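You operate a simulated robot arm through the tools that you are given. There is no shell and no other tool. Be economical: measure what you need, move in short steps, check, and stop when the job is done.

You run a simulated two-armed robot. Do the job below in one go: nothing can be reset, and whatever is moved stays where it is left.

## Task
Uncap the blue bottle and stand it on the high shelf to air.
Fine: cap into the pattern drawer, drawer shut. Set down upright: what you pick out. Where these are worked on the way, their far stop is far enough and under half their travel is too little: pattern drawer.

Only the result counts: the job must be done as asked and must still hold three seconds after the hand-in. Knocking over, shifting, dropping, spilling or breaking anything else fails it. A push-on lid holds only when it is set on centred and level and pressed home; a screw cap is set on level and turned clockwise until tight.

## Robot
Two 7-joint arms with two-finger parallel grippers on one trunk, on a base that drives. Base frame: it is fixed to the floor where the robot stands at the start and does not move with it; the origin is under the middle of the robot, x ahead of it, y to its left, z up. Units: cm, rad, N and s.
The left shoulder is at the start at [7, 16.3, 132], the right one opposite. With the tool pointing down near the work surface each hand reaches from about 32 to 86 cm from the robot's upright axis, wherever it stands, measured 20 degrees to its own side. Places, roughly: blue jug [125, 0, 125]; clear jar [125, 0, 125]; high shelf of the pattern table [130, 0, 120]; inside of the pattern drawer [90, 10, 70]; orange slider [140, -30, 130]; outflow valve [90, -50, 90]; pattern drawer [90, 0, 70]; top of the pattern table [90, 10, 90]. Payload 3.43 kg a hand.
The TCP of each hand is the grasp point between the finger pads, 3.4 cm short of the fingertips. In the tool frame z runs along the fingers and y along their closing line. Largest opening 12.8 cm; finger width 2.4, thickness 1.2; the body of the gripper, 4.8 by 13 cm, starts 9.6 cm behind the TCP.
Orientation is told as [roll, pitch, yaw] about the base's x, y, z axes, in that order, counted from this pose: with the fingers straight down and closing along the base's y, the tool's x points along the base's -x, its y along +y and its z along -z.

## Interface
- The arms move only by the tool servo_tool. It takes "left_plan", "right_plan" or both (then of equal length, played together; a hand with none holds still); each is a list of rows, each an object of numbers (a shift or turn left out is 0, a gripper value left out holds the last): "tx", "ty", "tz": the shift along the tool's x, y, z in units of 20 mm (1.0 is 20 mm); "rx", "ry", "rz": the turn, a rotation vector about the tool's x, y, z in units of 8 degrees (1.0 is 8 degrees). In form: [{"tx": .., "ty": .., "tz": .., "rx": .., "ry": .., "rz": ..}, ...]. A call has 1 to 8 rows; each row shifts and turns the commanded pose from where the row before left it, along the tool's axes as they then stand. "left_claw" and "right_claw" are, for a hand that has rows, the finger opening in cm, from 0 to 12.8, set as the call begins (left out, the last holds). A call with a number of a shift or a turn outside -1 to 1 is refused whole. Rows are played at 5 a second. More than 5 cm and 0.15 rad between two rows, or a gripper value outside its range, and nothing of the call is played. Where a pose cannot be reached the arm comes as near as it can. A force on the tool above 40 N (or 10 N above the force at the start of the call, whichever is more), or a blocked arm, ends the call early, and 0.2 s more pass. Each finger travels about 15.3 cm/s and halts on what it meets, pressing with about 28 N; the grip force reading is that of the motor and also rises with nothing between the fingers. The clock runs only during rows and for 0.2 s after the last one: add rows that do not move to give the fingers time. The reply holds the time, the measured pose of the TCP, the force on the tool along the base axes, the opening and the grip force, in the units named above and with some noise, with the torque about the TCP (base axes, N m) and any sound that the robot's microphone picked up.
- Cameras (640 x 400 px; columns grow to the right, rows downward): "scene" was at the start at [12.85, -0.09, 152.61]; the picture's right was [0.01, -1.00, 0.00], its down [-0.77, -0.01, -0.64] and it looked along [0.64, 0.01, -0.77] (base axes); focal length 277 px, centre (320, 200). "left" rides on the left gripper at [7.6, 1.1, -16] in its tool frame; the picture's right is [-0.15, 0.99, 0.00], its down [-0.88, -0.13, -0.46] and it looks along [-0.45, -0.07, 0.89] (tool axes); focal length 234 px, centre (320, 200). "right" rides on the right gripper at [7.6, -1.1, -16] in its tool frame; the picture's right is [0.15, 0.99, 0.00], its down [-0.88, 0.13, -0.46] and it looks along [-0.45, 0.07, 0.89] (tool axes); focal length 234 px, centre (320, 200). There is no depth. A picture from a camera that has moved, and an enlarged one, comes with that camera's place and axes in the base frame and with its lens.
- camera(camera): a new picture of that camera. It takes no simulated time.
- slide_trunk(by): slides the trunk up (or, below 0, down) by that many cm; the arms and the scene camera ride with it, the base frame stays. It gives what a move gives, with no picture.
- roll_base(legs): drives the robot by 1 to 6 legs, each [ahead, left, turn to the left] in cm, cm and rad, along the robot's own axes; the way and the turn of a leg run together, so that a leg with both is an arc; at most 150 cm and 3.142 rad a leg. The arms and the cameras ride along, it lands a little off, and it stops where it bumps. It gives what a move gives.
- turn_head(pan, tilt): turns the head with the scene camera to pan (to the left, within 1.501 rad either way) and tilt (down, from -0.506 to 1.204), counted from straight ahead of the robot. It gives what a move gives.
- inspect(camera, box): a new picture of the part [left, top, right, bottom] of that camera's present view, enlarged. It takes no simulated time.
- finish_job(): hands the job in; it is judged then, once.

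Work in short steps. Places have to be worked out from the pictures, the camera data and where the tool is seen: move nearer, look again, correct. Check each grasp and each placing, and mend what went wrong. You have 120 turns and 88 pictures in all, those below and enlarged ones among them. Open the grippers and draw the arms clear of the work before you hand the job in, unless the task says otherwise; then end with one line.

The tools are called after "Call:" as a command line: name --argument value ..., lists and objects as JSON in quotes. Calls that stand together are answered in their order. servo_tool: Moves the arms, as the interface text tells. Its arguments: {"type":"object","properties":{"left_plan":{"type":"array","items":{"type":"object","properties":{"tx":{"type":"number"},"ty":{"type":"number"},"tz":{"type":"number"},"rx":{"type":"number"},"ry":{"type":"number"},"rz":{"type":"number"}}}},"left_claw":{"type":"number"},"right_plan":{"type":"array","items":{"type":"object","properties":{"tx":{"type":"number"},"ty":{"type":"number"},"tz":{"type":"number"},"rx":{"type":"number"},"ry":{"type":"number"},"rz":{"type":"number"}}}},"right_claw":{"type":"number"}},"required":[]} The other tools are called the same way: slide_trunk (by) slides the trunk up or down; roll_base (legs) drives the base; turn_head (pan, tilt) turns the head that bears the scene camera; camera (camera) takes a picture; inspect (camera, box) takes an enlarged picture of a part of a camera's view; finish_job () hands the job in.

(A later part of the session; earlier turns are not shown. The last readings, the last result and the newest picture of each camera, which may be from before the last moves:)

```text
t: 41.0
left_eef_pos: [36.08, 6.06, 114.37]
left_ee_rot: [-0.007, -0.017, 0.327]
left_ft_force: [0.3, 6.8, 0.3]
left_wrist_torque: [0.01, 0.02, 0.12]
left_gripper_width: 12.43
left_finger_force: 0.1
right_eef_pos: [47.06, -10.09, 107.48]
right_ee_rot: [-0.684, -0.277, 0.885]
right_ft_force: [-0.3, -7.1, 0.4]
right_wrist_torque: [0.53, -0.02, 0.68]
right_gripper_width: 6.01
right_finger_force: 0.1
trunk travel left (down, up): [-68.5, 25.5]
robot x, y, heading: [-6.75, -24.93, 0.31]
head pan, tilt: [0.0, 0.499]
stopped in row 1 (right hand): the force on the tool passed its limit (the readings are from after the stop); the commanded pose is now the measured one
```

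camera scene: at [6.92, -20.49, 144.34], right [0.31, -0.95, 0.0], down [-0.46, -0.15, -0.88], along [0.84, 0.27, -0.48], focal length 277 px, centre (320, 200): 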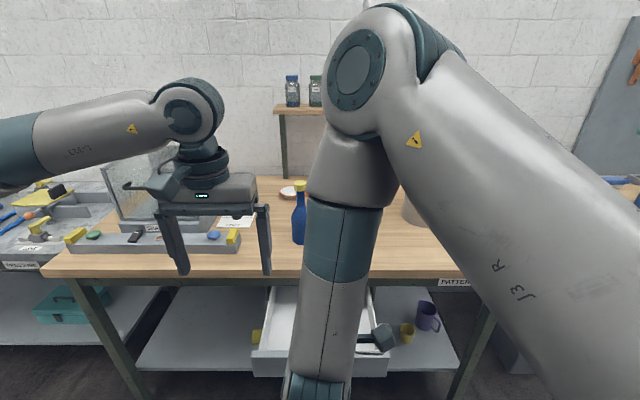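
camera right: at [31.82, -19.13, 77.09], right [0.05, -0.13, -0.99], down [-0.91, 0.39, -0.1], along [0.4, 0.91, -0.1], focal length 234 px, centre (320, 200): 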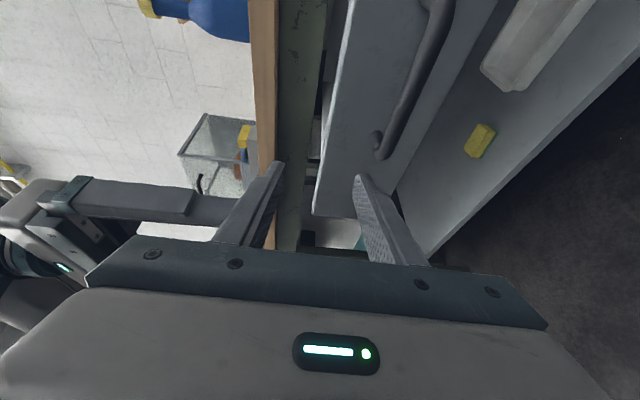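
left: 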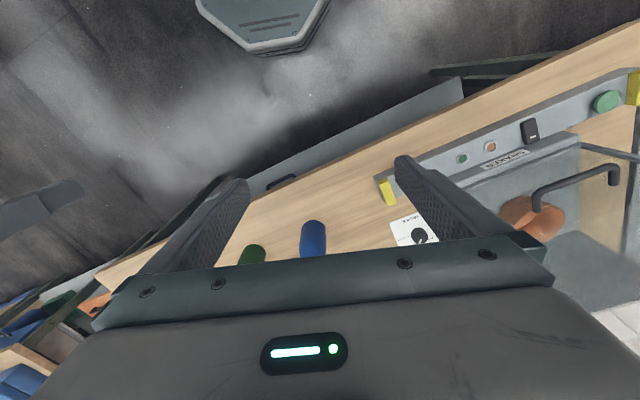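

The two hands touched. I move the left hand left by 12 cm first.

Call:
servo_tool --left_plan '[{"ty": 0.8}, {"ty": 1}, {"ty": 1}, {"ty": 1}, {"ty": 1}, {"ty": 1}]'

Call:
servo_tool --right_plan '[{"rx": -0.577, "ry": 0.577, "rz": 0.577}, {"rx": -0.577, "ry": 0.577, "rz": 0.577}, {"rx": -0.577, "ry": 0.577, "rz": 0.577}, {"rx": -0.577, "ry": 0.577, "rz": 0.577}, {"rx": -0.577, "ry": 0.577, "rz": 0.577}, {"rx": -0.577, "ry": 0.577, "rz": 0.577}]'

Call:
camera --camera "scene"

```text
t: 42.4
left_eef_pos: [32.31, 17.02, 114.06]
left_ee_rot: [-0.006, -0.016, 0.325]
left_ft_force: [0.4, -0.6, 0.1]
left_wrist_torque: [-0.04, 0.0, 0.01]
left_gripper_width: 12.8
left_finger_force: 0.0
right_eef_pos: [46.95, -10.07, 107.54]
right_ee_rot: [-0.684, -0.28, 0.886]
right_ft_force: [0.2, -0.6, -0.5]
right_wrist_torque: [-0.01, 0.0, 0.01]
right_gripper_width: 5.98
right_finger_force: 0.1
trunk travel left (down, up): [-68.5, 25.5]
robot x, y, heading: [-6.68, -24.65, 0.312]
head pan, tilt: [0.0, 0.499]
```

```text
t: 43.8
left_eef_pos: [32.46, 16.84, 114.23]
left_ee_rot: [-0.006, -0.014, 0.327]
left_ft_force: [-0.2, -0.6, 0.4]
left_wrist_torque: [0.02, 0.01, 0.01]
left_gripper_width: 12.8
left_finger_force: 0.1
right_eef_pos: [47.17, -10.09, 107.36]
right_ee_rot: [-0.084, -0.004, 0.257]
right_ft_force: [-0.1, -0.6, 0.9]
right_wrist_torque: [0.02, 0.0, -0.01]
right_gripper_width: 5.97
right_finger_force: 0.1
trunk travel left (down, up): [-68.5, 25.5]
robot x, y, heading: [-6.55, -24.57, 0.312]
head pan, tilt: [0.0, 0.499]
```

```text
59 pictures are left
camera scene: at [7.06, -20.56, 144.33], right [0.31, -0.95, 0.0], down [-0.46, -0.15, -0.88], along [0.83, 0.27, -0.48], focal length 277 px, centre (320, 200)
```

scene: 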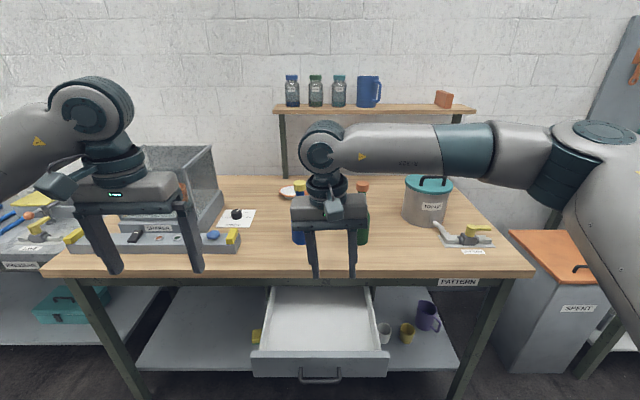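

The drawer is open wide and undisturbed. I straighten the right hand, then roll forward 14 cm to work on the bottle (hands are above table height).

Call:
servo_tool --right_plan '[{"rx": -0.6, "rz": -0.41, "ty": -1}, {"ty": -1}, {"ty": -1}, {"ty": -1}, {"ty": -1}, {"ty": -1}, {"ty": -1}]' --right_claw 7

Call:
roll_base --legs '[[14, 0, 0]]'

Call:
camera --camera "scene"

```text
t: 45.4
left_eef_pos: [32.3, 16.76, 114.23]
left_ee_rot: [-0.006, -0.015, 0.326]
left_ft_force: [0.2, 0.2, -0.2]
left_wrist_torque: [0.0, 0.01, -0.01]
left_gripper_width: 12.8
left_finger_force: 0.2
right_eef_pos: [51.24, -23.53, 107.64]
right_ee_rot: [-0.002, -0.003, 0.315]
right_ft_force: [-0.7, -0.6, 0.4]
right_wrist_torque: [-0.01, -0.01, -0.01]
right_gripper_width: 6.99
right_finger_force: 0.1
trunk travel left (down, up): [-68.5, 25.5]
robot x, y, heading: [-6.77, -24.67, 0.312]
head pan, tilt: [0.0, 0.499]
```

```text
t: 46.7
left_eef_pos: [45.56, 21.05, 114.16]
left_ee_rot: [-0.007, -0.016, 0.324]
left_ft_force: [-0.7, 1.3, 0.3]
left_wrist_torque: [0.0, -0.02, 0.0]
left_gripper_width: 12.81
left_finger_force: 0.1
right_eef_pos: [64.53, -19.15, 107.84]
right_ee_rot: [-0.005, -0.003, 0.314]
right_ft_force: [-0.1, 0.7, -0.4]
right_wrist_torque: [0.0, 0.0, -0.01]
right_gripper_width: 6.98
right_finger_force: 0.0
trunk travel left (down, up): [-68.5, 25.5]
robot x, y, heading: [6.58, -20.61, 0.314]
head pan, tilt: [0.0, 0.499]
```

```text
58 pictures are left
camera scene: at [20.15, -16.22, 144.36], right [0.31, -0.95, 0.0], down [-0.46, -0.15, -0.88], along [0.84, 0.27, -0.48], focal length 277 px, centre (320, 200)
```

scene: 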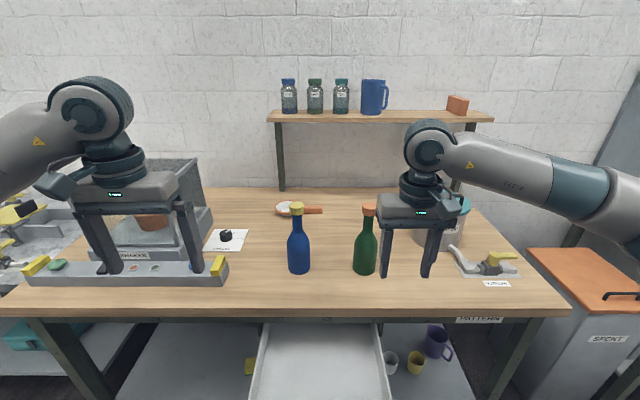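

Now tilt the left hand about 48° forward and shift it right, in line with the blue bottle (l≈-15), staying well back.

Call:
servo_tool --left_plan '[{"ry": -1, "ty": -1}, {"ry": -1, "ty": -1}, {"ry": -1, "ty": -1}, {"ry": -1, "ty": -1}, {"ry": -1, "ty": -1}, {"ry": -1, "ty": -1}, {"ty": -1}, {"ty": -1}]'

Call:
servo_tool --left_plan '[{"ty": -1}, {"ty": -0.9}, {"ty": -0.7, "rz": 0.1}]'

Call:
camera --camera "left"

Call:
camera --camera "scene"

```text
t: 48.5
left_eef_pos: [53.7, 5.93, 115.37]
left_ee_rot: [-0.009, -0.853, 0.332]
left_ft_force: [0.7, -0.2, 0.5]
left_wrist_torque: [0.0, -0.01, 0.03]
left_gripper_width: 12.8
left_finger_force: 0.1
left hand out of reach, approached as far as the arm can: row 5, 6
right_eef_pos: [64.68, -19.2, 107.65]
right_ee_rot: [-0.003, -0.003, 0.314]
right_ft_force: [0.2, -0.3, 0.3]
right_wrist_torque: [0.02, 0.04, -0.04]
right_gripper_width: 6.98
right_finger_force: 0.1
trunk travel left (down, up): [-68.5, 25.5]
robot x, y, heading: [7.13, -20.21, 0.312]
head pan, tilt: [0.0, 0.499]
```

```text
t: 49.3
left_eef_pos: [55.39, 0.88, 115.41]
left_ee_rot: [0.009, -0.853, 0.308]
left_ft_force: [0.1, -0.9, -0.3]
left_wrist_torque: [-0.02, 0.02, 0.02]
left_gripper_width: 12.79
left_finger_force: 0.0
right_eef_pos: [64.65, -19.15, 107.61]
right_ee_rot: [-0.001, -0.002, 0.314]
right_ft_force: [-0.2, 0.3, -0.1]
right_wrist_torque: [0.05, -0.03, -0.01]
right_gripper_width: 7.0
right_finger_force: 0.1
trunk travel left (down, up): [-68.5, 25.5]
robot x, y, heading: [6.27, -20.42, 0.317]
head pan, tilt: [0.0, 0.499]
```

```text
57 pictures are left
camera left: at [38.83, -3.25, 120.22], right [-0.22, 0.97, 0.12], down [0.27, -0.06, 0.96], along [0.94, 0.24, -0.25], focal length 234 px, centre (320, 200)
```

left: 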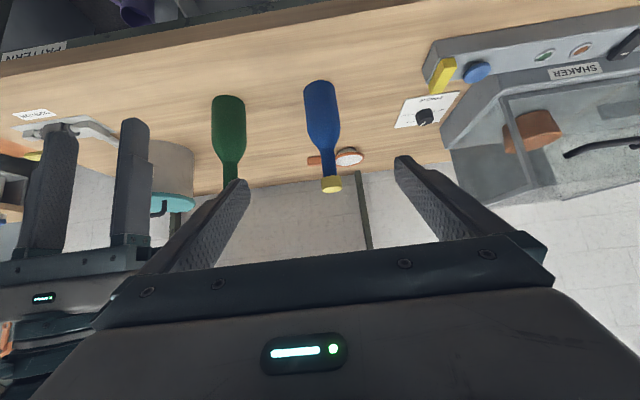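

```text
56 pictures are left
camera scene: at [20.26, -16.23, 144.34], right [0.31, -0.95, 0.0], down [-0.46, -0.15, -0.88], along [0.84, 0.27, -0.48], focal length 277 px, centre (320, 200)
```

scene: 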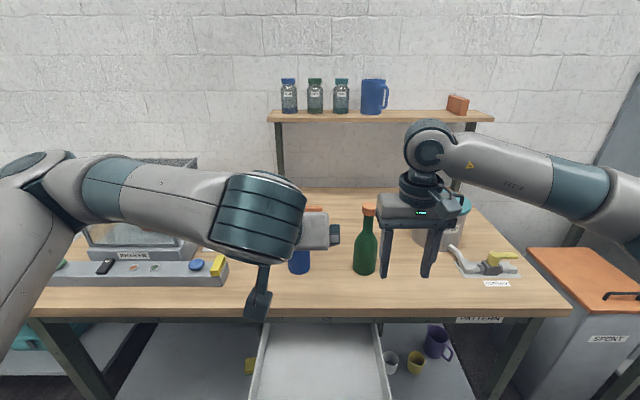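

Bottle axis is about [79.7, 10.1] (n≈78.8, l≈-15.0), cap centre z≈106. I lower the left hand to z≈92.5 in front of the bottle.

Call:
servo_tool --left_plan '[{"tz": 0.95, "tx": 0.55, "ty": 0.3}, {"tz": 0.95, "tx": 0.55, "ty": 0.35}, {"tz": 0.95, "tx": 0.55}, {"tz": 0.95, "tx": 0.55}, {"tz": 0.95, "tx": 0.55}, {"tz": 0.95, "tx": 0.55}, {"tz": 0.95, "tx": 0.55}, {"tz": 0.95, "tx": 0.55}]' --left_claw 10.5

Call:
servo_tool --left_plan '[{"tz": 0.95, "tx": 0.55}, {"tz": 0.95, "tx": 0.55}, {"tz": 0.95, "tx": 0.55}]'

Call:
camera --camera "left"

```text
t: 51.1
left_eef_pos: [60.41, 4.23, 98.66]
left_ee_rot: [0.004, -0.852, 0.311]
left_ft_force: [0.6, -0.1, -0.1]
left_wrist_torque: [0.01, 0.0, 0.01]
left_gripper_width: 10.5
left_finger_force: 0.0
right_eef_pos: [64.64, -19.16, 107.69]
right_ee_rot: [-0.003, -0.001, 0.315]
right_ft_force: [-0.6, 0.2, 0.2]
right_wrist_torque: [0.0, -0.01, 0.01]
right_gripper_width: 7.0
right_finger_force: 0.0
trunk travel left (down, up): [-68.5, 25.5]
robot x, y, heading: [6.52, -20.74, 0.314]
head pan, tilt: [0.0, 0.499]
```

```text
t: 51.9
left_eef_pos: [62.33, 4.84, 92.43]
left_ee_rot: [0.004, -0.853, 0.31]
left_ft_force: [0.8, 0.2, -0.5]
left_wrist_torque: [-0.03, 0.0, -0.01]
left_gripper_width: 10.49
left_finger_force: 0.0
right_eef_pos: [64.61, -19.09, 107.7]
right_ee_rot: [-0.003, -0.003, 0.313]
right_ft_force: [0.1, 0.1, 0.1]
right_wrist_torque: [0.01, 0.04, -0.02]
right_gripper_width: 7.0
right_finger_force: 0.0
trunk travel left (down, up): [-68.5, 25.5]
robot x, y, heading: [7.15, -20.23, 0.311]
head pan, tilt: [0.0, 0.499]
```

```text
55 pictures are left
camera left: at [45.78, 0.61, 97.28], right [-0.22, 0.97, 0.11], down [0.27, -0.05, 0.96], along [0.94, 0.24, -0.25], focal length 234 px, centre (320, 200)
```

left: 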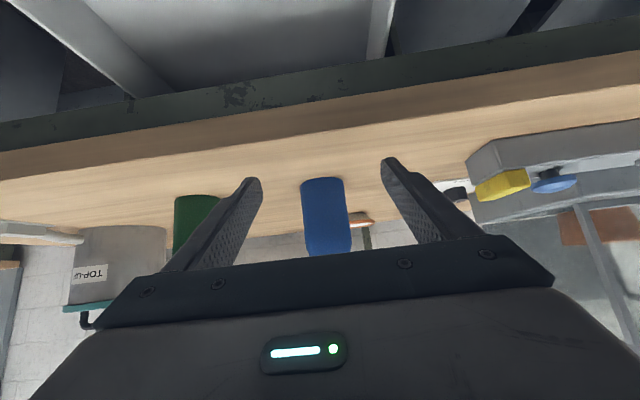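

Bottle confirmed at n≈79, l≈-15.1. I slide the left hand forward level 18 cm around it.

Call:
servo_tool --left_plan '[{"tz": 0.97, "tx": -0.85, "ty": -0.2}, {"tz": 0.97, "tx": -0.85}, {"tz": 0.97, "tx": -0.85}, {"tz": 0.97, "tx": -0.85}, {"tz": 0.97, "tx": -0.85}]'

Call:
camera --camera "left"

```text
t: 53.1
left_eef_pos: [74.87, 8.53, 92.6]
left_ee_rot: [0.005, -0.854, 0.31]
left_ft_force: [-0.2, 0.2, -0.1]
left_wrist_torque: [0.0, -0.03, 0.03]
left_gripper_width: 10.51
left_finger_force: 0.1
right_eef_pos: [64.56, -19.13, 107.73]
right_ee_rot: [-0.003, -0.003, 0.314]
right_ft_force: [0.0, 0.4, 0.6]
right_wrist_torque: [0.02, 0.02, -0.02]
right_gripper_width: 7.02
right_finger_force: 0.1
trunk travel left (down, up): [-68.5, 25.5]
robot x, y, heading: [6.63, -20.51, 0.316]
head pan, tilt: [0.0, 0.499]
```

```text
54 pictures are left
camera left: at [58.4, 4.23, 97.4], right [-0.22, 0.97, 0.11], down [0.27, -0.05, 0.96], along [0.94, 0.24, -0.25], focal length 234 px, centre (320, 200)
```

left: 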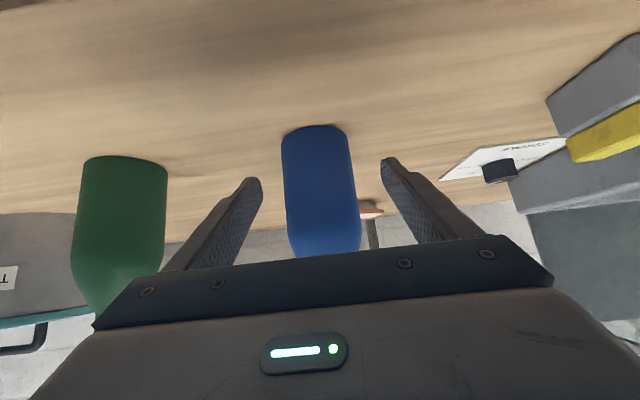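

Bottle is centred between the fingers; last 4.8 cm forward, then close gently.

Call:
servo_tool --left_plan '[{"tz": 0.6, "tx": -0.53}, {"tz": 0.6, "tx": -0.53}, {"tz": 0.6, "tx": -0.53}]'

Call:
servo_tool --left_plan '[{}, {}, {}, {}]' --left_claw 6

Call:
camera --camera "left"

Call:
camera --camera "scene"

```text
t: 53.9
left_eef_pos: [79.46, 10.0, 92.49]
left_ee_rot: [0.007, -0.854, 0.313]
left_ft_force: [-0.8, 0.3, 0.1]
left_wrist_torque: [-0.02, -0.02, -0.01]
left_gripper_width: 10.49
left_finger_force: 0.1
right_eef_pos: [64.59, -19.16, 107.68]
right_ee_rot: [-0.001, -0.003, 0.315]
right_ft_force: [-0.1, -0.5, 0.3]
right_wrist_torque: [0.01, 0.0, -0.02]
right_gripper_width: 7.0
right_finger_force: 0.0
trunk travel left (down, up): [-68.5, 25.5]
robot x, y, heading: [6.89, -20.29, 0.31]
head pan, tilt: [0.0, 0.499]
```

```text
t: 54.9
left_eef_pos: [79.29, 9.94, 92.6]
left_ee_rot: [0.006, -0.853, 0.31]
left_ft_force: [-0.3, -2.0, 0.3]
left_wrist_torque: [-0.16, -0.02, -0.01]
left_gripper_width: 6.75
left_finger_force: 27.9
right_eef_pos: [64.49, -19.19, 107.64]
right_ee_rot: [-0.003, -0.005, 0.313]
right_ft_force: [-0.2, -0.1, 0.0]
right_wrist_torque: [0.03, 0.0, 0.01]
right_gripper_width: 7.02
right_finger_force: 0.0
trunk travel left (down, up): [-68.5, 25.5]
robot x, y, heading: [6.42, -20.36, 0.311]
head pan, tilt: [0.0, 0.499]
```

```text
53 pictures are left
camera left: at [62.89, 5.65, 97.33], right [-0.22, 0.97, 0.11], down [0.27, -0.05, 0.96], along [0.94, 0.24, -0.25], focal length 234 px, centre (320, 200)
```

left: 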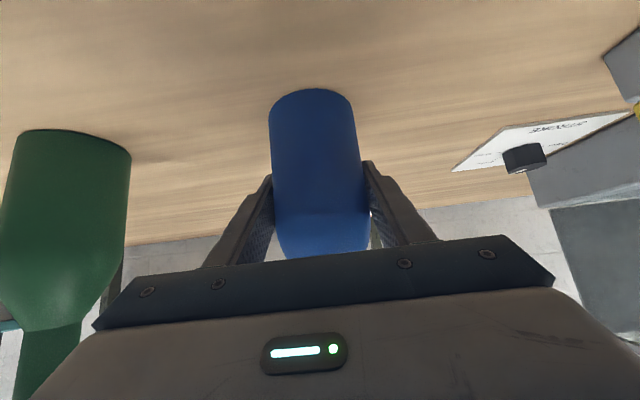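

```text
52 pictures are left
camera scene: at [20.27, -16.22, 144.34], right [0.31, -0.95, 0.0], down [-0.46, -0.15, -0.88], along [0.84, 0.27, -0.48], focal length 277 px, centre (320, 200)
```

scene: 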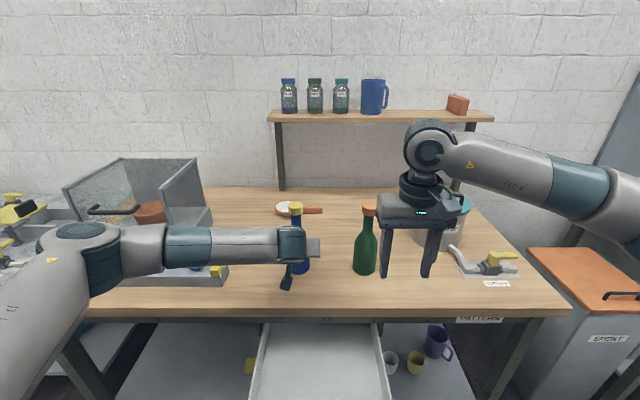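

Bottle gripped (6.75 cm wide). Now I zoom on the cap to fix its place and size.

Call:
inspect --camera "scene" --box '[255, 190, 335, 240]'

```text
8.00 times, centred on (295, 215) of scene
camera zoom: at [20.27, -16.22, 144.34], right [0.31, -0.95, 0.0], down [-0.46, -0.15, -0.88], along [0.84, 0.27, -0.48], focal length 2215 px, centre (520, 80)
```

zoom: 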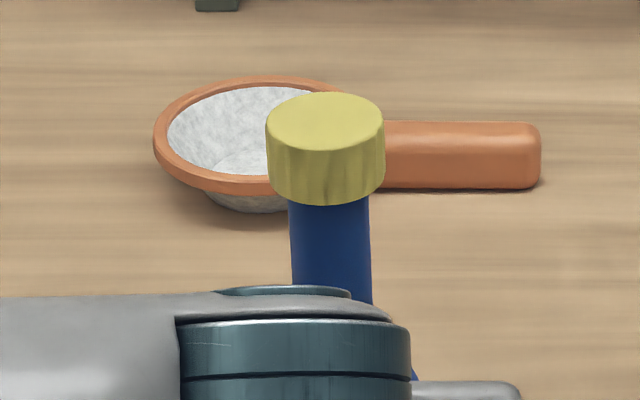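

Cap: diameter ≈4 cm, top z≈107.6, axis near n≈79, l≈-15.1. I raise the right hand and move it forward first, then left over the cap.

Call:
servo_tool --right_plan '[{"tz": -1}, {"tz": -1}, {"tz": -1}, {"tz": -1, "tx": -1}, {"tz": -1, "tx": -1}, {"tz": -0.5, "tx": -1}, {"tx": -1}, {"tx": -1}]'

Call:
servo_tool --right_plan '[{"tx": -1}, {"tx": -1}, {"tx": -1, "ty": 0.7}, {"tx": -1, "ty": 1}, {"tx": -1, "ty": 1}, {"tx": -0.9, "ty": 1}, {"tx": -0.9, "ty": 1}, {"ty": 1}]'

Call:
camera --camera "right"

```text
t: 56.7
left_eef_pos: [79.41, 9.93, 92.56]
left_ee_rot: [0.005, -0.855, 0.311]
left_ft_force: [0.1, -0.6, 0.6]
left_wrist_torque: [-0.17, -0.02, -0.01]
left_gripper_width: 6.75
left_finger_force: 28.2
right_eef_pos: [74.2, -16.01, 118.93]
right_ee_rot: [-0.003, -0.003, 0.314]
right_ft_force: [-0.2, 0.4, -0.5]
right_wrist_torque: [0.0, 0.01, -0.03]
right_gripper_width: 6.98
right_finger_force: 0.0
trunk travel left (down, up): [-68.5, 25.5]
robot x, y, heading: [6.93, -20.79, 0.309]
head pan, tilt: [0.0, 0.499]
```

```text
t: 58.5
left_eef_pos: [79.34, 10.03, 92.61]
left_ee_rot: [0.007, -0.854, 0.311]
left_ft_force: [0.4, 0.7, 0.9]
left_wrist_torque: [-0.05, 0.13, -0.07]
left_gripper_width: 6.71
left_finger_force: 27.6
right_eef_pos: [82.77, -1.55, 118.93]
right_ee_rot: [-0.003, -0.004, 0.314]
right_ft_force: [-0.2, -0.7, 0.3]
right_wrist_torque: [0.01, -0.01, 0.0]
right_gripper_width: 7.01
right_finger_force: 0.0
right hand out of reach, approached as far as the arm can: row 7, 8
trunk travel left (down, up): [-68.5, 25.5]
robot x, y, heading: [6.68, -20.24, 0.312]
head pan, tilt: [0.0, 0.499]
```

```text
50 pictures are left
camera right: at [75.95, -4.95, 134.83], right [-0.45, 0.9, 0.0], down [0.79, 0.4, 0.46], along [0.41, 0.2, -0.89], focal length 234 px, centre (320, 200)
```

right: 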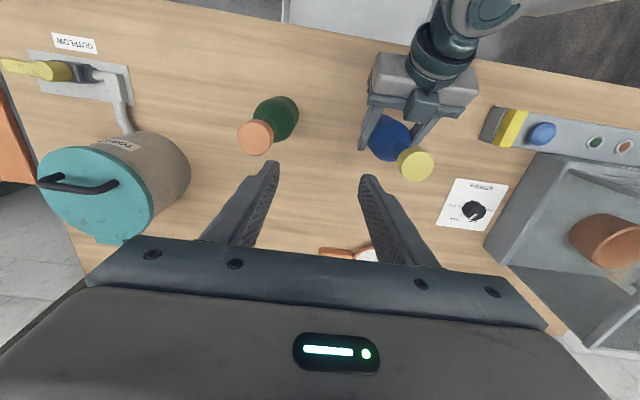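

The right arm is at its reach limit here. I lift the bottle 2 cm with the left hand and bring it 9 cm closer to me, then set it back on the table, still held.

Call:
servo_tool --left_plan '[{"tx": -0.38, "tz": -0.33}, {"tx": -0.38, "tz": -0.33}, {"tx": 0.6, "tz": -0.68}, {"tx": 0.6, "tz": -0.68}, {"tx": 0.6, "tz": -0.68}, {"tx": 0.6, "tz": -0.68}, {"tx": 0.6, "tz": -0.68}]'

Call:
camera --camera "left"

```text
t: 60.1
left_eef_pos: [70.63, 7.13, 94.45]
left_ee_rot: [0.005, -0.855, 0.311]
left_ft_force: [0.2, -0.4, -3.5]
left_wrist_torque: [0.0, -0.01, 0.02]
left_gripper_width: 6.74
left_finger_force: 27.9
right_eef_pos: [82.79, -1.55, 118.88]
right_ee_rot: [-0.005, -0.005, 0.313]
right_ft_force: [-0.4, 0.3, 0.9]
right_wrist_torque: [-0.02, -0.01, -0.02]
right_gripper_width: 7.02
right_finger_force: 0.1
trunk travel left (down, up): [-68.5, 25.5]
robot x, y, heading: [6.8, -20.16, 0.313]
head pan, tilt: [0.0, 0.499]
```

```text
49 pictures are left
camera left: at [54.21, 2.91, 99.2], right [-0.22, 0.97, 0.11], down [0.27, -0.05, 0.96], along [0.94, 0.24, -0.25], focal length 234 px, centre (320, 200)
```

left: 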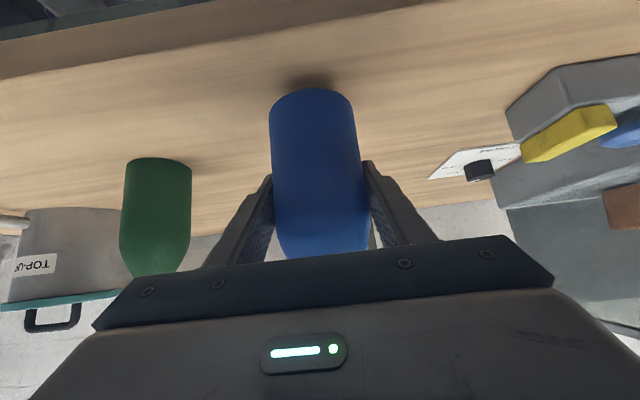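

The bottle lifted cleanly (about 0.35 kg). I lower it 1.8 cm onto the table.

Call:
servo_tool --left_plan '[{"tx": 0.22, "tz": 0.2}, {"tx": 0.22, "tz": 0.2}, {"tx": 0.23, "tz": 0.2}, {}]'

Call:
servo_tool --right_plan '[{"tx": 0.9, "ty": 0.4}, {"tx": 0.9, "ty": 0.8}, {"tx": 0.9, "ty": 0.8}, {"tx": 0.9, "ty": 0.8}, {"tx": 0.8, "ty": 0.8}, {"ty": 0.8}, {"ty": 0.8}, {"ty": 0.8}]'

Call:
camera --camera "right"

Call:
camera --camera "scene"

```text
t: 61.1
left_eef_pos: [70.82, 7.22, 92.77]
left_ee_rot: [0.005, -0.853, 0.311]
left_ft_force: [-0.2, 0.4, -3.3]
left_wrist_torque: [0.0, -0.01, -0.02]
left_gripper_width: 6.72
left_finger_force: 28.0
right_eef_pos: [82.89, -1.58, 118.9]
right_ee_rot: [-0.002, -0.004, 0.314]
right_ft_force: [-0.8, 0.0, 0.1]
right_wrist_torque: [-0.01, 0.02, 0.02]
right_gripper_width: 6.99
right_finger_force: 0.0
trunk travel left (down, up): [-68.5, 25.5]
robot x, y, heading: [6.58, -20.42, 0.318]
head pan, tilt: [0.0, 0.499]
```

```text
t: 62.9
left_eef_pos: [70.71, 7.33, 92.66]
left_ee_rot: [0.005, -0.853, 0.31]
left_ft_force: [-0.2, -0.1, -2.3]
left_wrist_torque: [-0.04, -0.01, -0.01]
left_gripper_width: 6.77
left_finger_force: 28.2
right_eef_pos: [70.77, 7.4, 118.6]
right_ee_rot: [-0.002, -0.002, 0.314]
right_ft_force: [-0.5, -0.1, 0.8]
right_wrist_torque: [-0.02, -0.01, 0.01]
right_gripper_width: 7.0
right_finger_force: 0.1
trunk travel left (down, up): [-68.5, 25.5]
robot x, y, heading: [6.98, -20.67, 0.317]
head pan, tilt: [0.0, 0.499]
```

```text
48 pictures are left
camera right: at [64.02, 4.04, 134.46], right [-0.45, 0.9, 0.0], down [0.8, 0.4, 0.46], along [0.41, 0.2, -0.89], focal length 234 px, centre (320, 200)
```

right: 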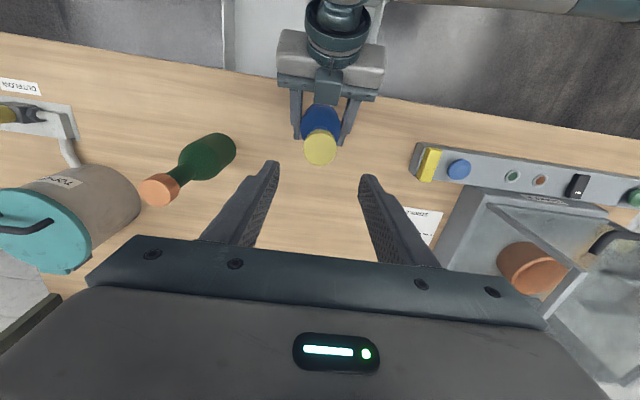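

```text
47 pictures are left
camera scene: at [20.26, -16.06, 144.33], right [0.31, -0.95, 0.0], down [-0.46, -0.15, -0.88], along [0.84, 0.27, -0.48], focal length 277 px, centre (320, 200)
```

scene: 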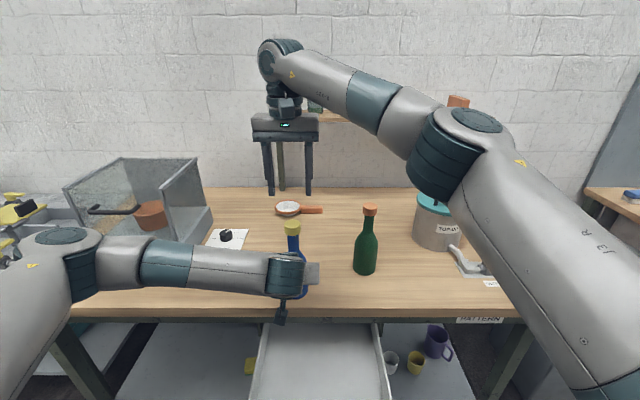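

I zoom on the cap from both cameras for the exact alignment.

Call:
inspect --camera "scene" --box '[252, 205, 332, 255]'

Call:
inspect --camera "right" --box '[240, 90, 400, 190]'

```text
8.00 times, centred on (292, 230) of scene
camera zoom: at [20.26, -16.06, 144.33], right [0.31, -0.95, 0.0], down [-0.46, -0.15, -0.88], along [0.84, 0.27, -0.48], focal length 2215 px, centre (544, -40)
```

zoom: 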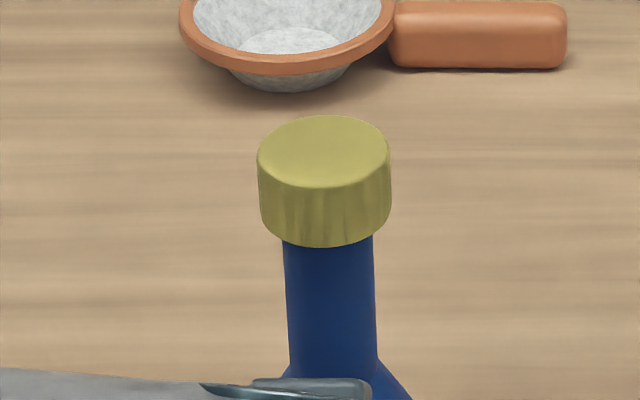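

```text
4.00 times, centred on (320, 140) of right
camera zoom: at [64.02, 4.04, 134.46], right [-0.45, 0.9, 0.0], down [0.8, 0.4, 0.46], along [0.41, 0.2, -0.89], focal length 937 px, centre (320, 440)
```

zoom: 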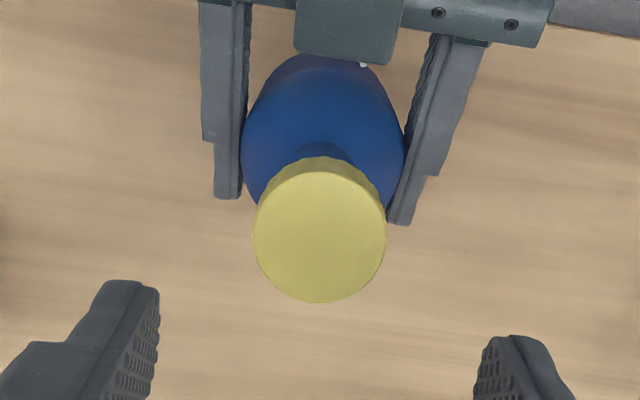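

Cap axis: n≈69.1, l≈-15.0, top z≈108. I pre-turn the right wrist clockwise 72° (to have room to unscrew counter-clockwise) and descend to the cap.

Call:
servo_tool --right_plan '[{"tx": 0.25, "ty": -0.1, "rz": 0}, {"rz": 1}, {"rz": 1}, {"rz": 1}, {"rz": 1}, {"rz": 1}, {"rz": 1}, {"rz": 1}]' --right_claw 6.5

Call:
servo_tool --right_plan '[{"rz": 1}, {"rz": 1}, {"tz": 1}, {"tz": 1}, {"tz": 1}]'

Call:
inspect --camera "right" --box '[160, 50, 480, 250]'

```text
t: 64.7
left_eef_pos: [70.73, 7.31, 92.79]
left_ee_rot: [0.007, -0.853, 0.31]
left_ft_force: [0.4, 0.2, -2.1]
left_wrist_torque: [-0.01, -0.05, 0.01]
left_gripper_width: 6.76
left_finger_force: 28.1
right_eef_pos: [70.37, 7.04, 118.56]
right_ee_rot: [0.0, -0.003, -0.665]
right_ft_force: [-0.4, -0.2, 0.2]
right_wrist_torque: [0.02, 0.01, 0.01]
right_gripper_width: 6.52
right_finger_force: 0.0
trunk travel left (down, up): [-68.5, 25.5]
robot x, y, heading: [6.92, -20.48, 0.308]
head pan, tilt: [0.0, 0.499]
```

```text
t: 65.9
left_eef_pos: [70.72, 7.3, 92.78]
left_ee_rot: [0.007, -0.855, 0.31]
left_ft_force: [0.5, 0.2, -2.3]
left_wrist_torque: [-0.01, -0.04, 0.03]
left_gripper_width: 6.74
left_finger_force: 28.3
right_eef_pos: [70.31, 6.95, 112.57]
right_ee_rot: [0.0, -0.003, -0.942]
right_ft_force: [-0.3, -0.2, 1.1]
right_wrist_torque: [-0.01, 0.02, 0.03]
right_gripper_width: 6.47
right_finger_force: 0.0
trunk travel left (down, up): [-68.5, 25.5]
robot x, y, heading: [6.4, -20.5, 0.311]
head pan, tilt: [0.0, 0.499]
```

```text
2.00 times, centred on (320, 150) of right
camera zoom: at [65.04, 12.36, 128.44], right [0.71, 0.7, 0.0], down [0.62, -0.64, 0.46], along [0.32, -0.33, -0.89], focal length 468 px, centre (320, 300)
```

zoom: 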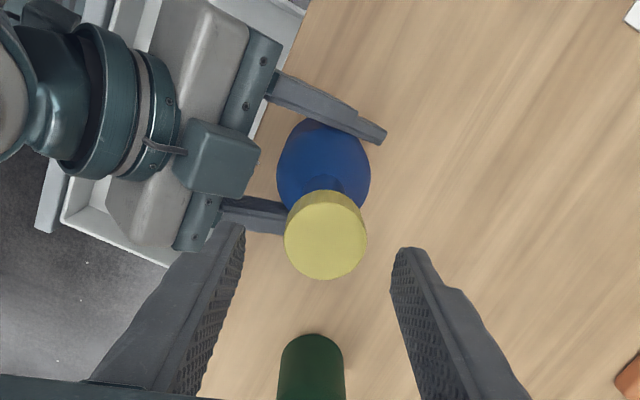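

Well centred. I narrow the opening to 5.4 (to stay clear of the left gripper) and descend to z≈106.8, then close.

Call:
servo_tool --right_plan '[{}, {"tz": 0.7}, {"tz": 0.7}, {"tz": 0.7}, {"tz": 0.5}, {"tz": 0.3}]' --right_claw 5.4

Call:
servo_tool --right_plan '[{}, {}, {}]' --right_claw 3

Call:
inspect --camera "right" --box '[160, 50, 480, 250]'

```text
t: 67.3
left_eef_pos: [70.58, 7.14, 92.67]
left_ee_rot: [0.006, -0.853, 0.311]
left_ft_force: [0.1, -0.1, -2.3]
left_wrist_torque: [-0.08, -0.03, 0.01]
left_gripper_width: 6.75
left_finger_force: 27.8
right_eef_pos: [70.43, 6.95, 106.9]
right_ee_rot: [0.001, -0.005, -0.943]
right_ft_force: [-0.1, -0.4, -0.8]
right_wrist_torque: [-0.02, 0.02, 0.04]
right_gripper_width: 5.4
right_finger_force: 0.0
trunk travel left (down, up): [-68.5, 25.5]
robot x, y, heading: [6.37, -20.25, 0.315]
head pan, tilt: [0.0, 0.499]
```

```text
t: 68.1
left_eef_pos: [70.8, 7.19, 92.74]
left_ee_rot: [0.007, -0.854, 0.311]
left_ft_force: [-6.0, -7.1, 1.0]
left_wrist_torque: [0.8, -0.45, -0.07]
left_gripper_width: 6.71
left_finger_force: 28.3
right_eef_pos: [70.29, 6.87, 106.9]
right_ee_rot: [0.005, -0.003, -0.944]
right_ft_force: [6.8, 7.4, 0.1]
right_wrist_torque: [0.15, -0.27, 0.01]
right_gripper_width: 4.01
right_finger_force: 28.1
trunk travel left (down, up): [-68.5, 25.5]
robot x, y, heading: [6.74, -20.44, 0.314]
head pan, tilt: [0.0, 0.499]
```

```text
2.00 times, centred on (320, 150) of right
camera zoom: at [65.0, 12.35, 122.7], right [0.71, 0.7, 0.0], down [0.62, -0.64, 0.46], along [0.32, -0.33, -0.89], focal length 468 px, centre (320, 300)
```

zoom: 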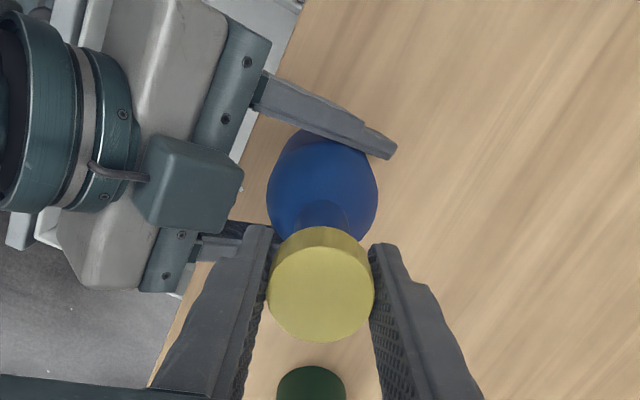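

Cap gripped (4.0 cm). I turn it counter-clockwise (rz negative) about 64° and check the readings.

Call:
servo_tool --right_plan '[{"rz": -1}, {"rz": -1}, {"rz": -1}, {"rz": -1}, {"rz": -1}, {"rz": -1}, {"rz": -1}, {"rz": -1}]'

Call:
inspect --camera "scene" --box '[232, 190, 352, 265]'

```text
t: 69.9
left_eef_pos: [70.69, 7.12, 92.66]
left_ee_rot: [0.007, -0.853, 0.311]
left_ft_force: [1.5, -10.1, -2.2]
left_wrist_torque: [0.64, 0.67, 0.09]
left_gripper_width: 6.75
left_finger_force: 28.1
right_eef_pos: [70.37, 6.92, 106.86]
right_ee_rot: [-0.003, -0.004, 0.179]
right_ft_force: [-1.5, 7.9, 4.7]
right_wrist_torque: [0.22, -0.4, -0.02]
right_gripper_width: 4.03
right_finger_force: 27.9
trunk travel left (down, up): [-68.5, 25.5]
robot x, y, heading: [6.52, -20.41, 0.312]
head pan, tilt: [0.0, 0.499]
```

```text
5.33 times, centred on (292, 228) of scene
camera zoom: at [20.25, -16.23, 144.34], right [0.31, -0.95, 0.0], down [-0.46, -0.15, -0.88], along [0.84, 0.27, -0.48], focal length 1476 px, centre (469, 53)
```

zoom: 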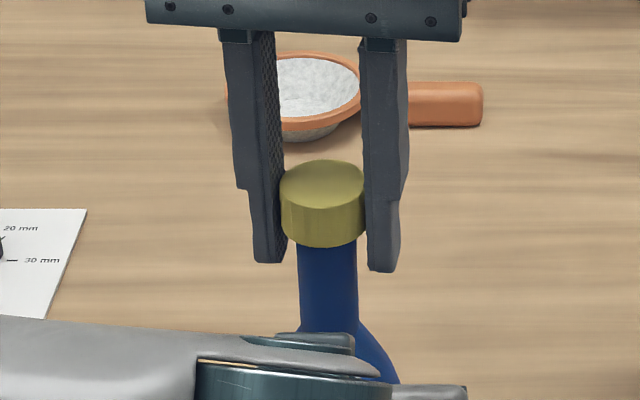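

It turned with little torque. I turn on another 64° and 40° more.

Call:
servo_tool --right_plan '[{"rz": -1}, {"rz": -1}, {"rz": -1}, {"rz": -1}, {"rz": -1}, {"rz": -1}, {"rz": -1}, {"rz": -1}]'

Call:
servo_tool --right_plan '[{"rz": -1}, {"rz": -1}, {"rz": -1}, {"rz": -1}, {"rz": -1}]'

Call:
inspect --camera "scene" --box '[232, 190, 352, 265]'

```text
t: 71.7
left_eef_pos: [70.59, 7.11, 92.75]
left_ee_rot: [0.007, -0.854, 0.31]
left_ft_force: [7.4, -14.9, -6.9]
left_wrist_torque: [1.0, 0.7, 0.15]
left_gripper_width: 6.76
left_finger_force: 27.7
right_eef_pos: [70.34, 6.84, 107.02]
right_ee_rot: [-0.002, 0.0, 1.224]
right_ft_force: [-6.4, 11.8, 10.1]
right_wrist_torque: [0.38, 0.08, -0.02]
right_gripper_width: 4.02
right_finger_force: 27.8
right hand out of reach, approached as far as the arm can: row 8
trunk travel left (down, up): [-68.5, 25.5]
robot x, y, heading: [6.67, -20.27, 0.308]
head pan, tilt: [0.0, 0.499]
```

```text
t: 72.9
left_eef_pos: [70.62, 7.25, 92.74]
left_ee_rot: [0.008, -0.852, 0.311]
left_ft_force: [9.8, -12.9, -6.8]
left_wrist_torque: [0.82, 0.87, 0.14]
left_gripper_width: 6.75
left_finger_force: 28.2
right_eef_pos: [70.4, 6.85, 106.97]
right_ee_rot: [-0.005, -0.001, 1.219]
right_ft_force: [-8.9, 9.7, 10.3]
right_wrist_torque: [0.15, 0.26, -0.04]
right_gripper_width: 4.01
right_finger_force: 27.9
right hand out of reach, approached as far as the arm can: row 1, 2, 3, 4, 5
trunk travel left (down, up): [-68.5, 25.5]
robot x, y, heading: [6.32, -20.26, 0.309]
head pan, tilt: [0.0, 0.499]
```

```text
5.33 times, centred on (292, 228) of scene
camera zoom: at [20.23, -16.25, 144.34], right [0.31, -0.95, 0.0], down [-0.46, -0.15, -0.88], along [0.84, 0.27, -0.48], focal length 1476 px, centre (469, 53)
```

zoom: 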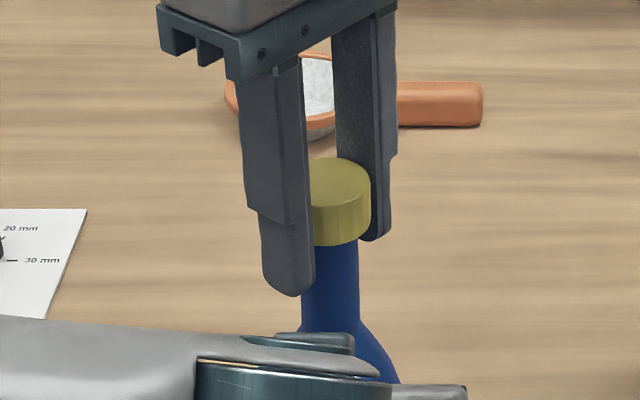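

The wrist limit is reached after 124°, and the cap pushes upward, so it is unscrewing. I release, turn back clockwise, and re-grip a bit higher.

Call:
servo_tool --right_plan '[{}, {}, {"rz": 1}, {"rz": 1}, {"rz": 1}, {"rz": 1}, {"rz": 1}, {"rz": 1}]' --right_claw 5.3

Call:
servo_tool --right_plan '[{"rz": 1}, {"rz": 1}, {"rz": 1}, {"rz": 1}, {"rz": 1}, {"rz": 1}, {"rz": 1}, {"rz": 1}]'

Call:
servo_tool --right_plan '[{"rz": 1}, {"rz": 1}, {"rz": 1}, {"rz": 1}, {"rz": 1}, {"rz": 1}]'

Call:
inspect --camera "right" --box '[160, 50, 480, 250]'

```text
t: 74.7
left_eef_pos: [70.83, 7.31, 92.78]
left_ee_rot: [0.006, -0.854, 0.312]
left_ft_force: [1.0, 2.4, 0.5]
left_wrist_torque: [0.03, 0.08, -0.07]
left_gripper_width: 6.75
left_finger_force: 28.2
right_eef_pos: [70.49, 6.91, 107.01]
right_ee_rot: [-0.003, -0.004, 0.382]
right_ft_force: [-0.1, -0.1, -0.2]
right_wrist_torque: [0.03, -0.01, -0.01]
right_gripper_width: 5.3
right_finger_force: 0.0
trunk travel left (down, up): [-68.5, 25.5]
robot x, y, heading: [6.65, -20.26, 0.311]
head pan, tilt: [0.0, 0.499]
```

```text
t: 76.5
left_eef_pos: [70.66, 7.26, 92.63]
left_ee_rot: [0.004, -0.854, 0.311]
left_ft_force: [1.0, 1.2, 1.5]
left_wrist_torque: [-0.01, 0.07, -0.02]
left_gripper_width: 6.75
left_finger_force: 27.8
right_eef_pos: [70.43, 6.96, 106.79]
right_ee_rot: [0.001, -0.003, -0.735]
right_ft_force: [0.8, -0.2, 0.0]
right_wrist_torque: [-0.01, 0.04, -0.03]
right_gripper_width: 5.33
right_finger_force: 0.1
trunk travel left (down, up): [-68.5, 25.5]
robot x, y, heading: [6.83, -19.82, 0.312]
head pan, tilt: [0.0, 0.499]
```

```text
t: 77.9
left_eef_pos: [70.6, 7.22, 92.77]
left_ee_rot: [0.005, -0.856, 0.311]
left_ft_force: [-0.1, 1.2, 2.7]
left_wrist_torque: [-0.04, 0.1, 0.02]
left_gripper_width: 6.73
left_finger_force: 28.3
right_eef_pos: [70.48, 6.97, 106.77]
right_ee_rot: [0.003, -0.002, -1.574]
right_ft_force: [-0.1, 0.7, 0.5]
right_wrist_torque: [0.0, 0.01, -0.01]
right_gripper_width: 5.28
right_finger_force: 0.1
trunk travel left (down, up): [-68.5, 25.5]
robot x, y, heading: [6.82, -20.69, 0.314]
head pan, tilt: [0.0, 0.499]
```

```text
2.00 times, centred on (320, 150) of right
camera zoom: at [69.42, 14.51, 122.66], right [0.99, 0.14, 0.0], down [0.13, -0.88, 0.46], along [0.07, -0.45, -0.89], focal length 468 px, centre (320, 300)
```

zoom: 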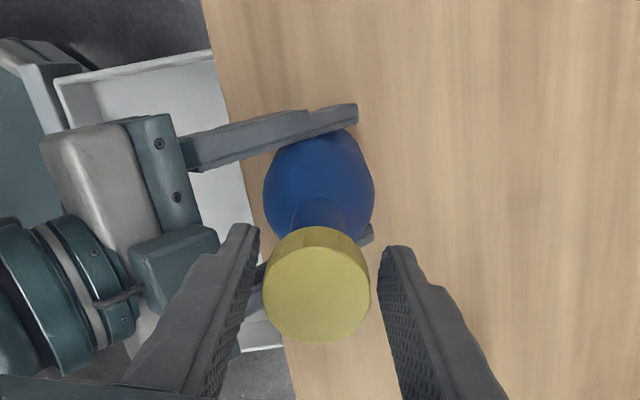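

Regripping and unscrewing by up to 160°.

Call:
servo_tool --right_plan '[{"tz": -0.1}, {}, {}, {"rz": -1}, {"rz": -1}, {"rz": -1}, {"rz": -1}, {"rz": -1}]' --right_claw 3

Call:
servo_tool --right_plan '[{"rz": -1}, {"rz": -1}, {"rz": -1}, {"rz": -1}, {"rz": -1}, {"rz": -1}, {"rz": -1}, {"rz": -1}]'

Call:
servo_tool --right_plan '[{"rz": -1, "tz": -0.1}, {"rz": -1}, {"rz": -1}, {"rz": -1}, {"rz": -1}, {"rz": -1}]'

Call:
inspect --camera "scene" --box '[232, 190, 352, 265]'

```text
t: 79.7
left_eef_pos: [70.75, 7.28, 92.78]
left_ee_rot: [0.004, -0.852, 0.311]
left_ft_force: [-3.1, -6.3, 12.3]
left_wrist_torque: [0.68, -0.27, -0.01]
left_gripper_width: 6.72
left_finger_force: 27.5
right_eef_pos: [70.64, 6.91, 107.03]
right_ee_rot: [0.002, -0.005, -0.87]
right_ft_force: [3.1, 7.0, -16.5]
right_wrist_torque: [0.2, -0.17, -0.01]
right_gripper_width: 4.07
right_finger_force: 27.9
trunk travel left (down, up): [-68.5, 25.5]
robot x, y, heading: [6.52, -20.37, 0.308]
head pan, tilt: [0.0, 0.499]
```

```text
t: 81.5
left_eef_pos: [70.73, 7.33, 92.63]
left_ee_rot: [0.007, -0.852, 0.31]
left_ft_force: [-7.3, -7.6, 6.0]
left_wrist_torque: [0.81, -0.42, 0.01]
left_gripper_width: 6.75
left_finger_force: 28.4
right_eef_pos: [70.37, 6.99, 107.14]
right_ee_rot: [-0.002, -0.005, 0.247]
right_ft_force: [7.1, 9.4, -7.9]
right_wrist_torque: [0.41, -0.56, -0.01]
right_gripper_width: 4.1
right_finger_force: 27.7
trunk travel left (down, up): [-68.5, 25.5]
robot x, y, heading: [6.34, -20.84, 0.31]
head pan, tilt: [0.0, 0.499]
```

```text
t: 82.9
left_eef_pos: [70.66, 7.27, 92.69]
left_ee_rot: [0.007, -0.851, 0.311]
left_ft_force: [2.4, -3.5, -0.2]
left_wrist_torque: [0.43, 0.24, 0.08]
left_gripper_width: 6.78
left_finger_force: 28.5
right_eef_pos: [70.5, 6.99, 107.47]
right_ee_rot: [-0.002, -0.002, 1.084]
right_ft_force: [-1.4, 3.5, 1.8]
right_wrist_torque: [0.01, 0.01, -0.01]
right_gripper_width: 4.1
right_finger_force: 28.3
trunk travel left (down, up): [-68.5, 25.5]
robot x, y, heading: [6.8, -20.13, 0.311]
head pan, tilt: [0.0, 0.499]
```

```text
5.33 times, centred on (292, 228) of scene
camera zoom: at [20.26, -16.19, 144.35], right [0.31, -0.95, 0.0], down [-0.46, -0.15, -0.88], along [0.84, 0.27, -0.48], focal length 1476 px, centre (469, 53)
```

zoom: 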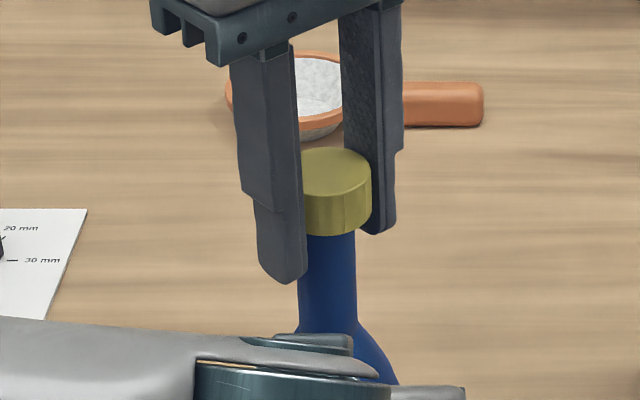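

The cap has risen about half a centimetre. I try a gentle lift of 1 cm.

Call:
servo_tool --right_plan '[{"tz": -0.25}, {"tz": -0.25}, {}]'

Call:
inspect --camera "scene" --box '[232, 190, 352, 265]'

```text
t: 83.7
left_eef_pos: [70.71, 7.22, 92.65]
left_ee_rot: [0.007, -0.852, 0.311]
left_ft_force: [3.9, -2.0, -2.5]
left_wrist_torque: [0.38, 0.6, 0.01]
left_gripper_width: 6.75
left_finger_force: 27.9
right_eef_pos: [70.41, 6.89, 108.27]
right_ee_rot: [-0.004, 0.0, 1.082]
right_ft_force: [-3.6, 3.2, -1.7]
right_wrist_torque: [0.01, 0.01, 0.02]
right_gripper_width: 4.07
right_finger_force: 28.5
trunk travel left (down, up): [-68.5, 25.5]
robot x, y, heading: [6.53, -20.43, 0.31]
head pan, tilt: [0.0, 0.499]
```

```text
5.33 times, centred on (292, 228) of scene
camera zoom: at [20.32, -16.17, 144.33], right [0.31, -0.95, 0.0], down [-0.46, -0.15, -0.88], along [0.84, 0.27, -0.48], focal length 1476 px, centre (469, 53)
```

zoom: 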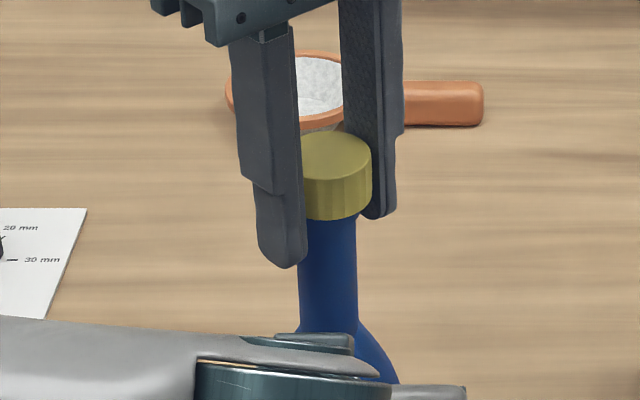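

The cap comes up freely. I lift it 5 cm more.

Call:
servo_tool --right_plan '[{"tz": -0.5}, {"tz": -1}, {"tz": -1}, {"tz": -1}]'

Call:
camera --camera "scene"

```text
t: 84.7
left_eef_pos: [70.79, 7.4, 92.67]
left_ee_rot: [0.006, -0.853, 0.309]
left_ft_force: [-0.2, 0.0, -4.4]
left_wrist_torque: [-0.05, -0.01, -0.01]
left_gripper_width: 6.73
left_finger_force: 28.4
right_eef_pos: [70.51, 7.02, 115.22]
right_ee_rot: [-0.002, -0.001, 1.082]
right_ft_force: [-0.2, -0.9, -0.7]
right_wrist_torque: [0.01, 0.0, 0.01]
right_gripper_width: 4.07
right_finger_force: 28.4
trunk travel left (down, up): [-68.5, 25.5]
robot x, y, heading: [6.77, -20.54, 0.312]
head pan, tilt: [0.0, 0.499]
```

```text
37 pictures are left
camera scene: at [20.25, -16.16, 144.33], right [0.31, -0.95, 0.0], down [-0.46, -0.15, -0.88], along [0.84, 0.27, -0.48], focal length 277 px, centre (320, 200)
```

scene: 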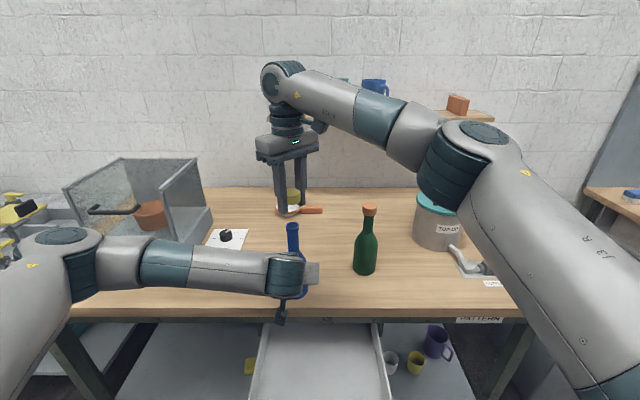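

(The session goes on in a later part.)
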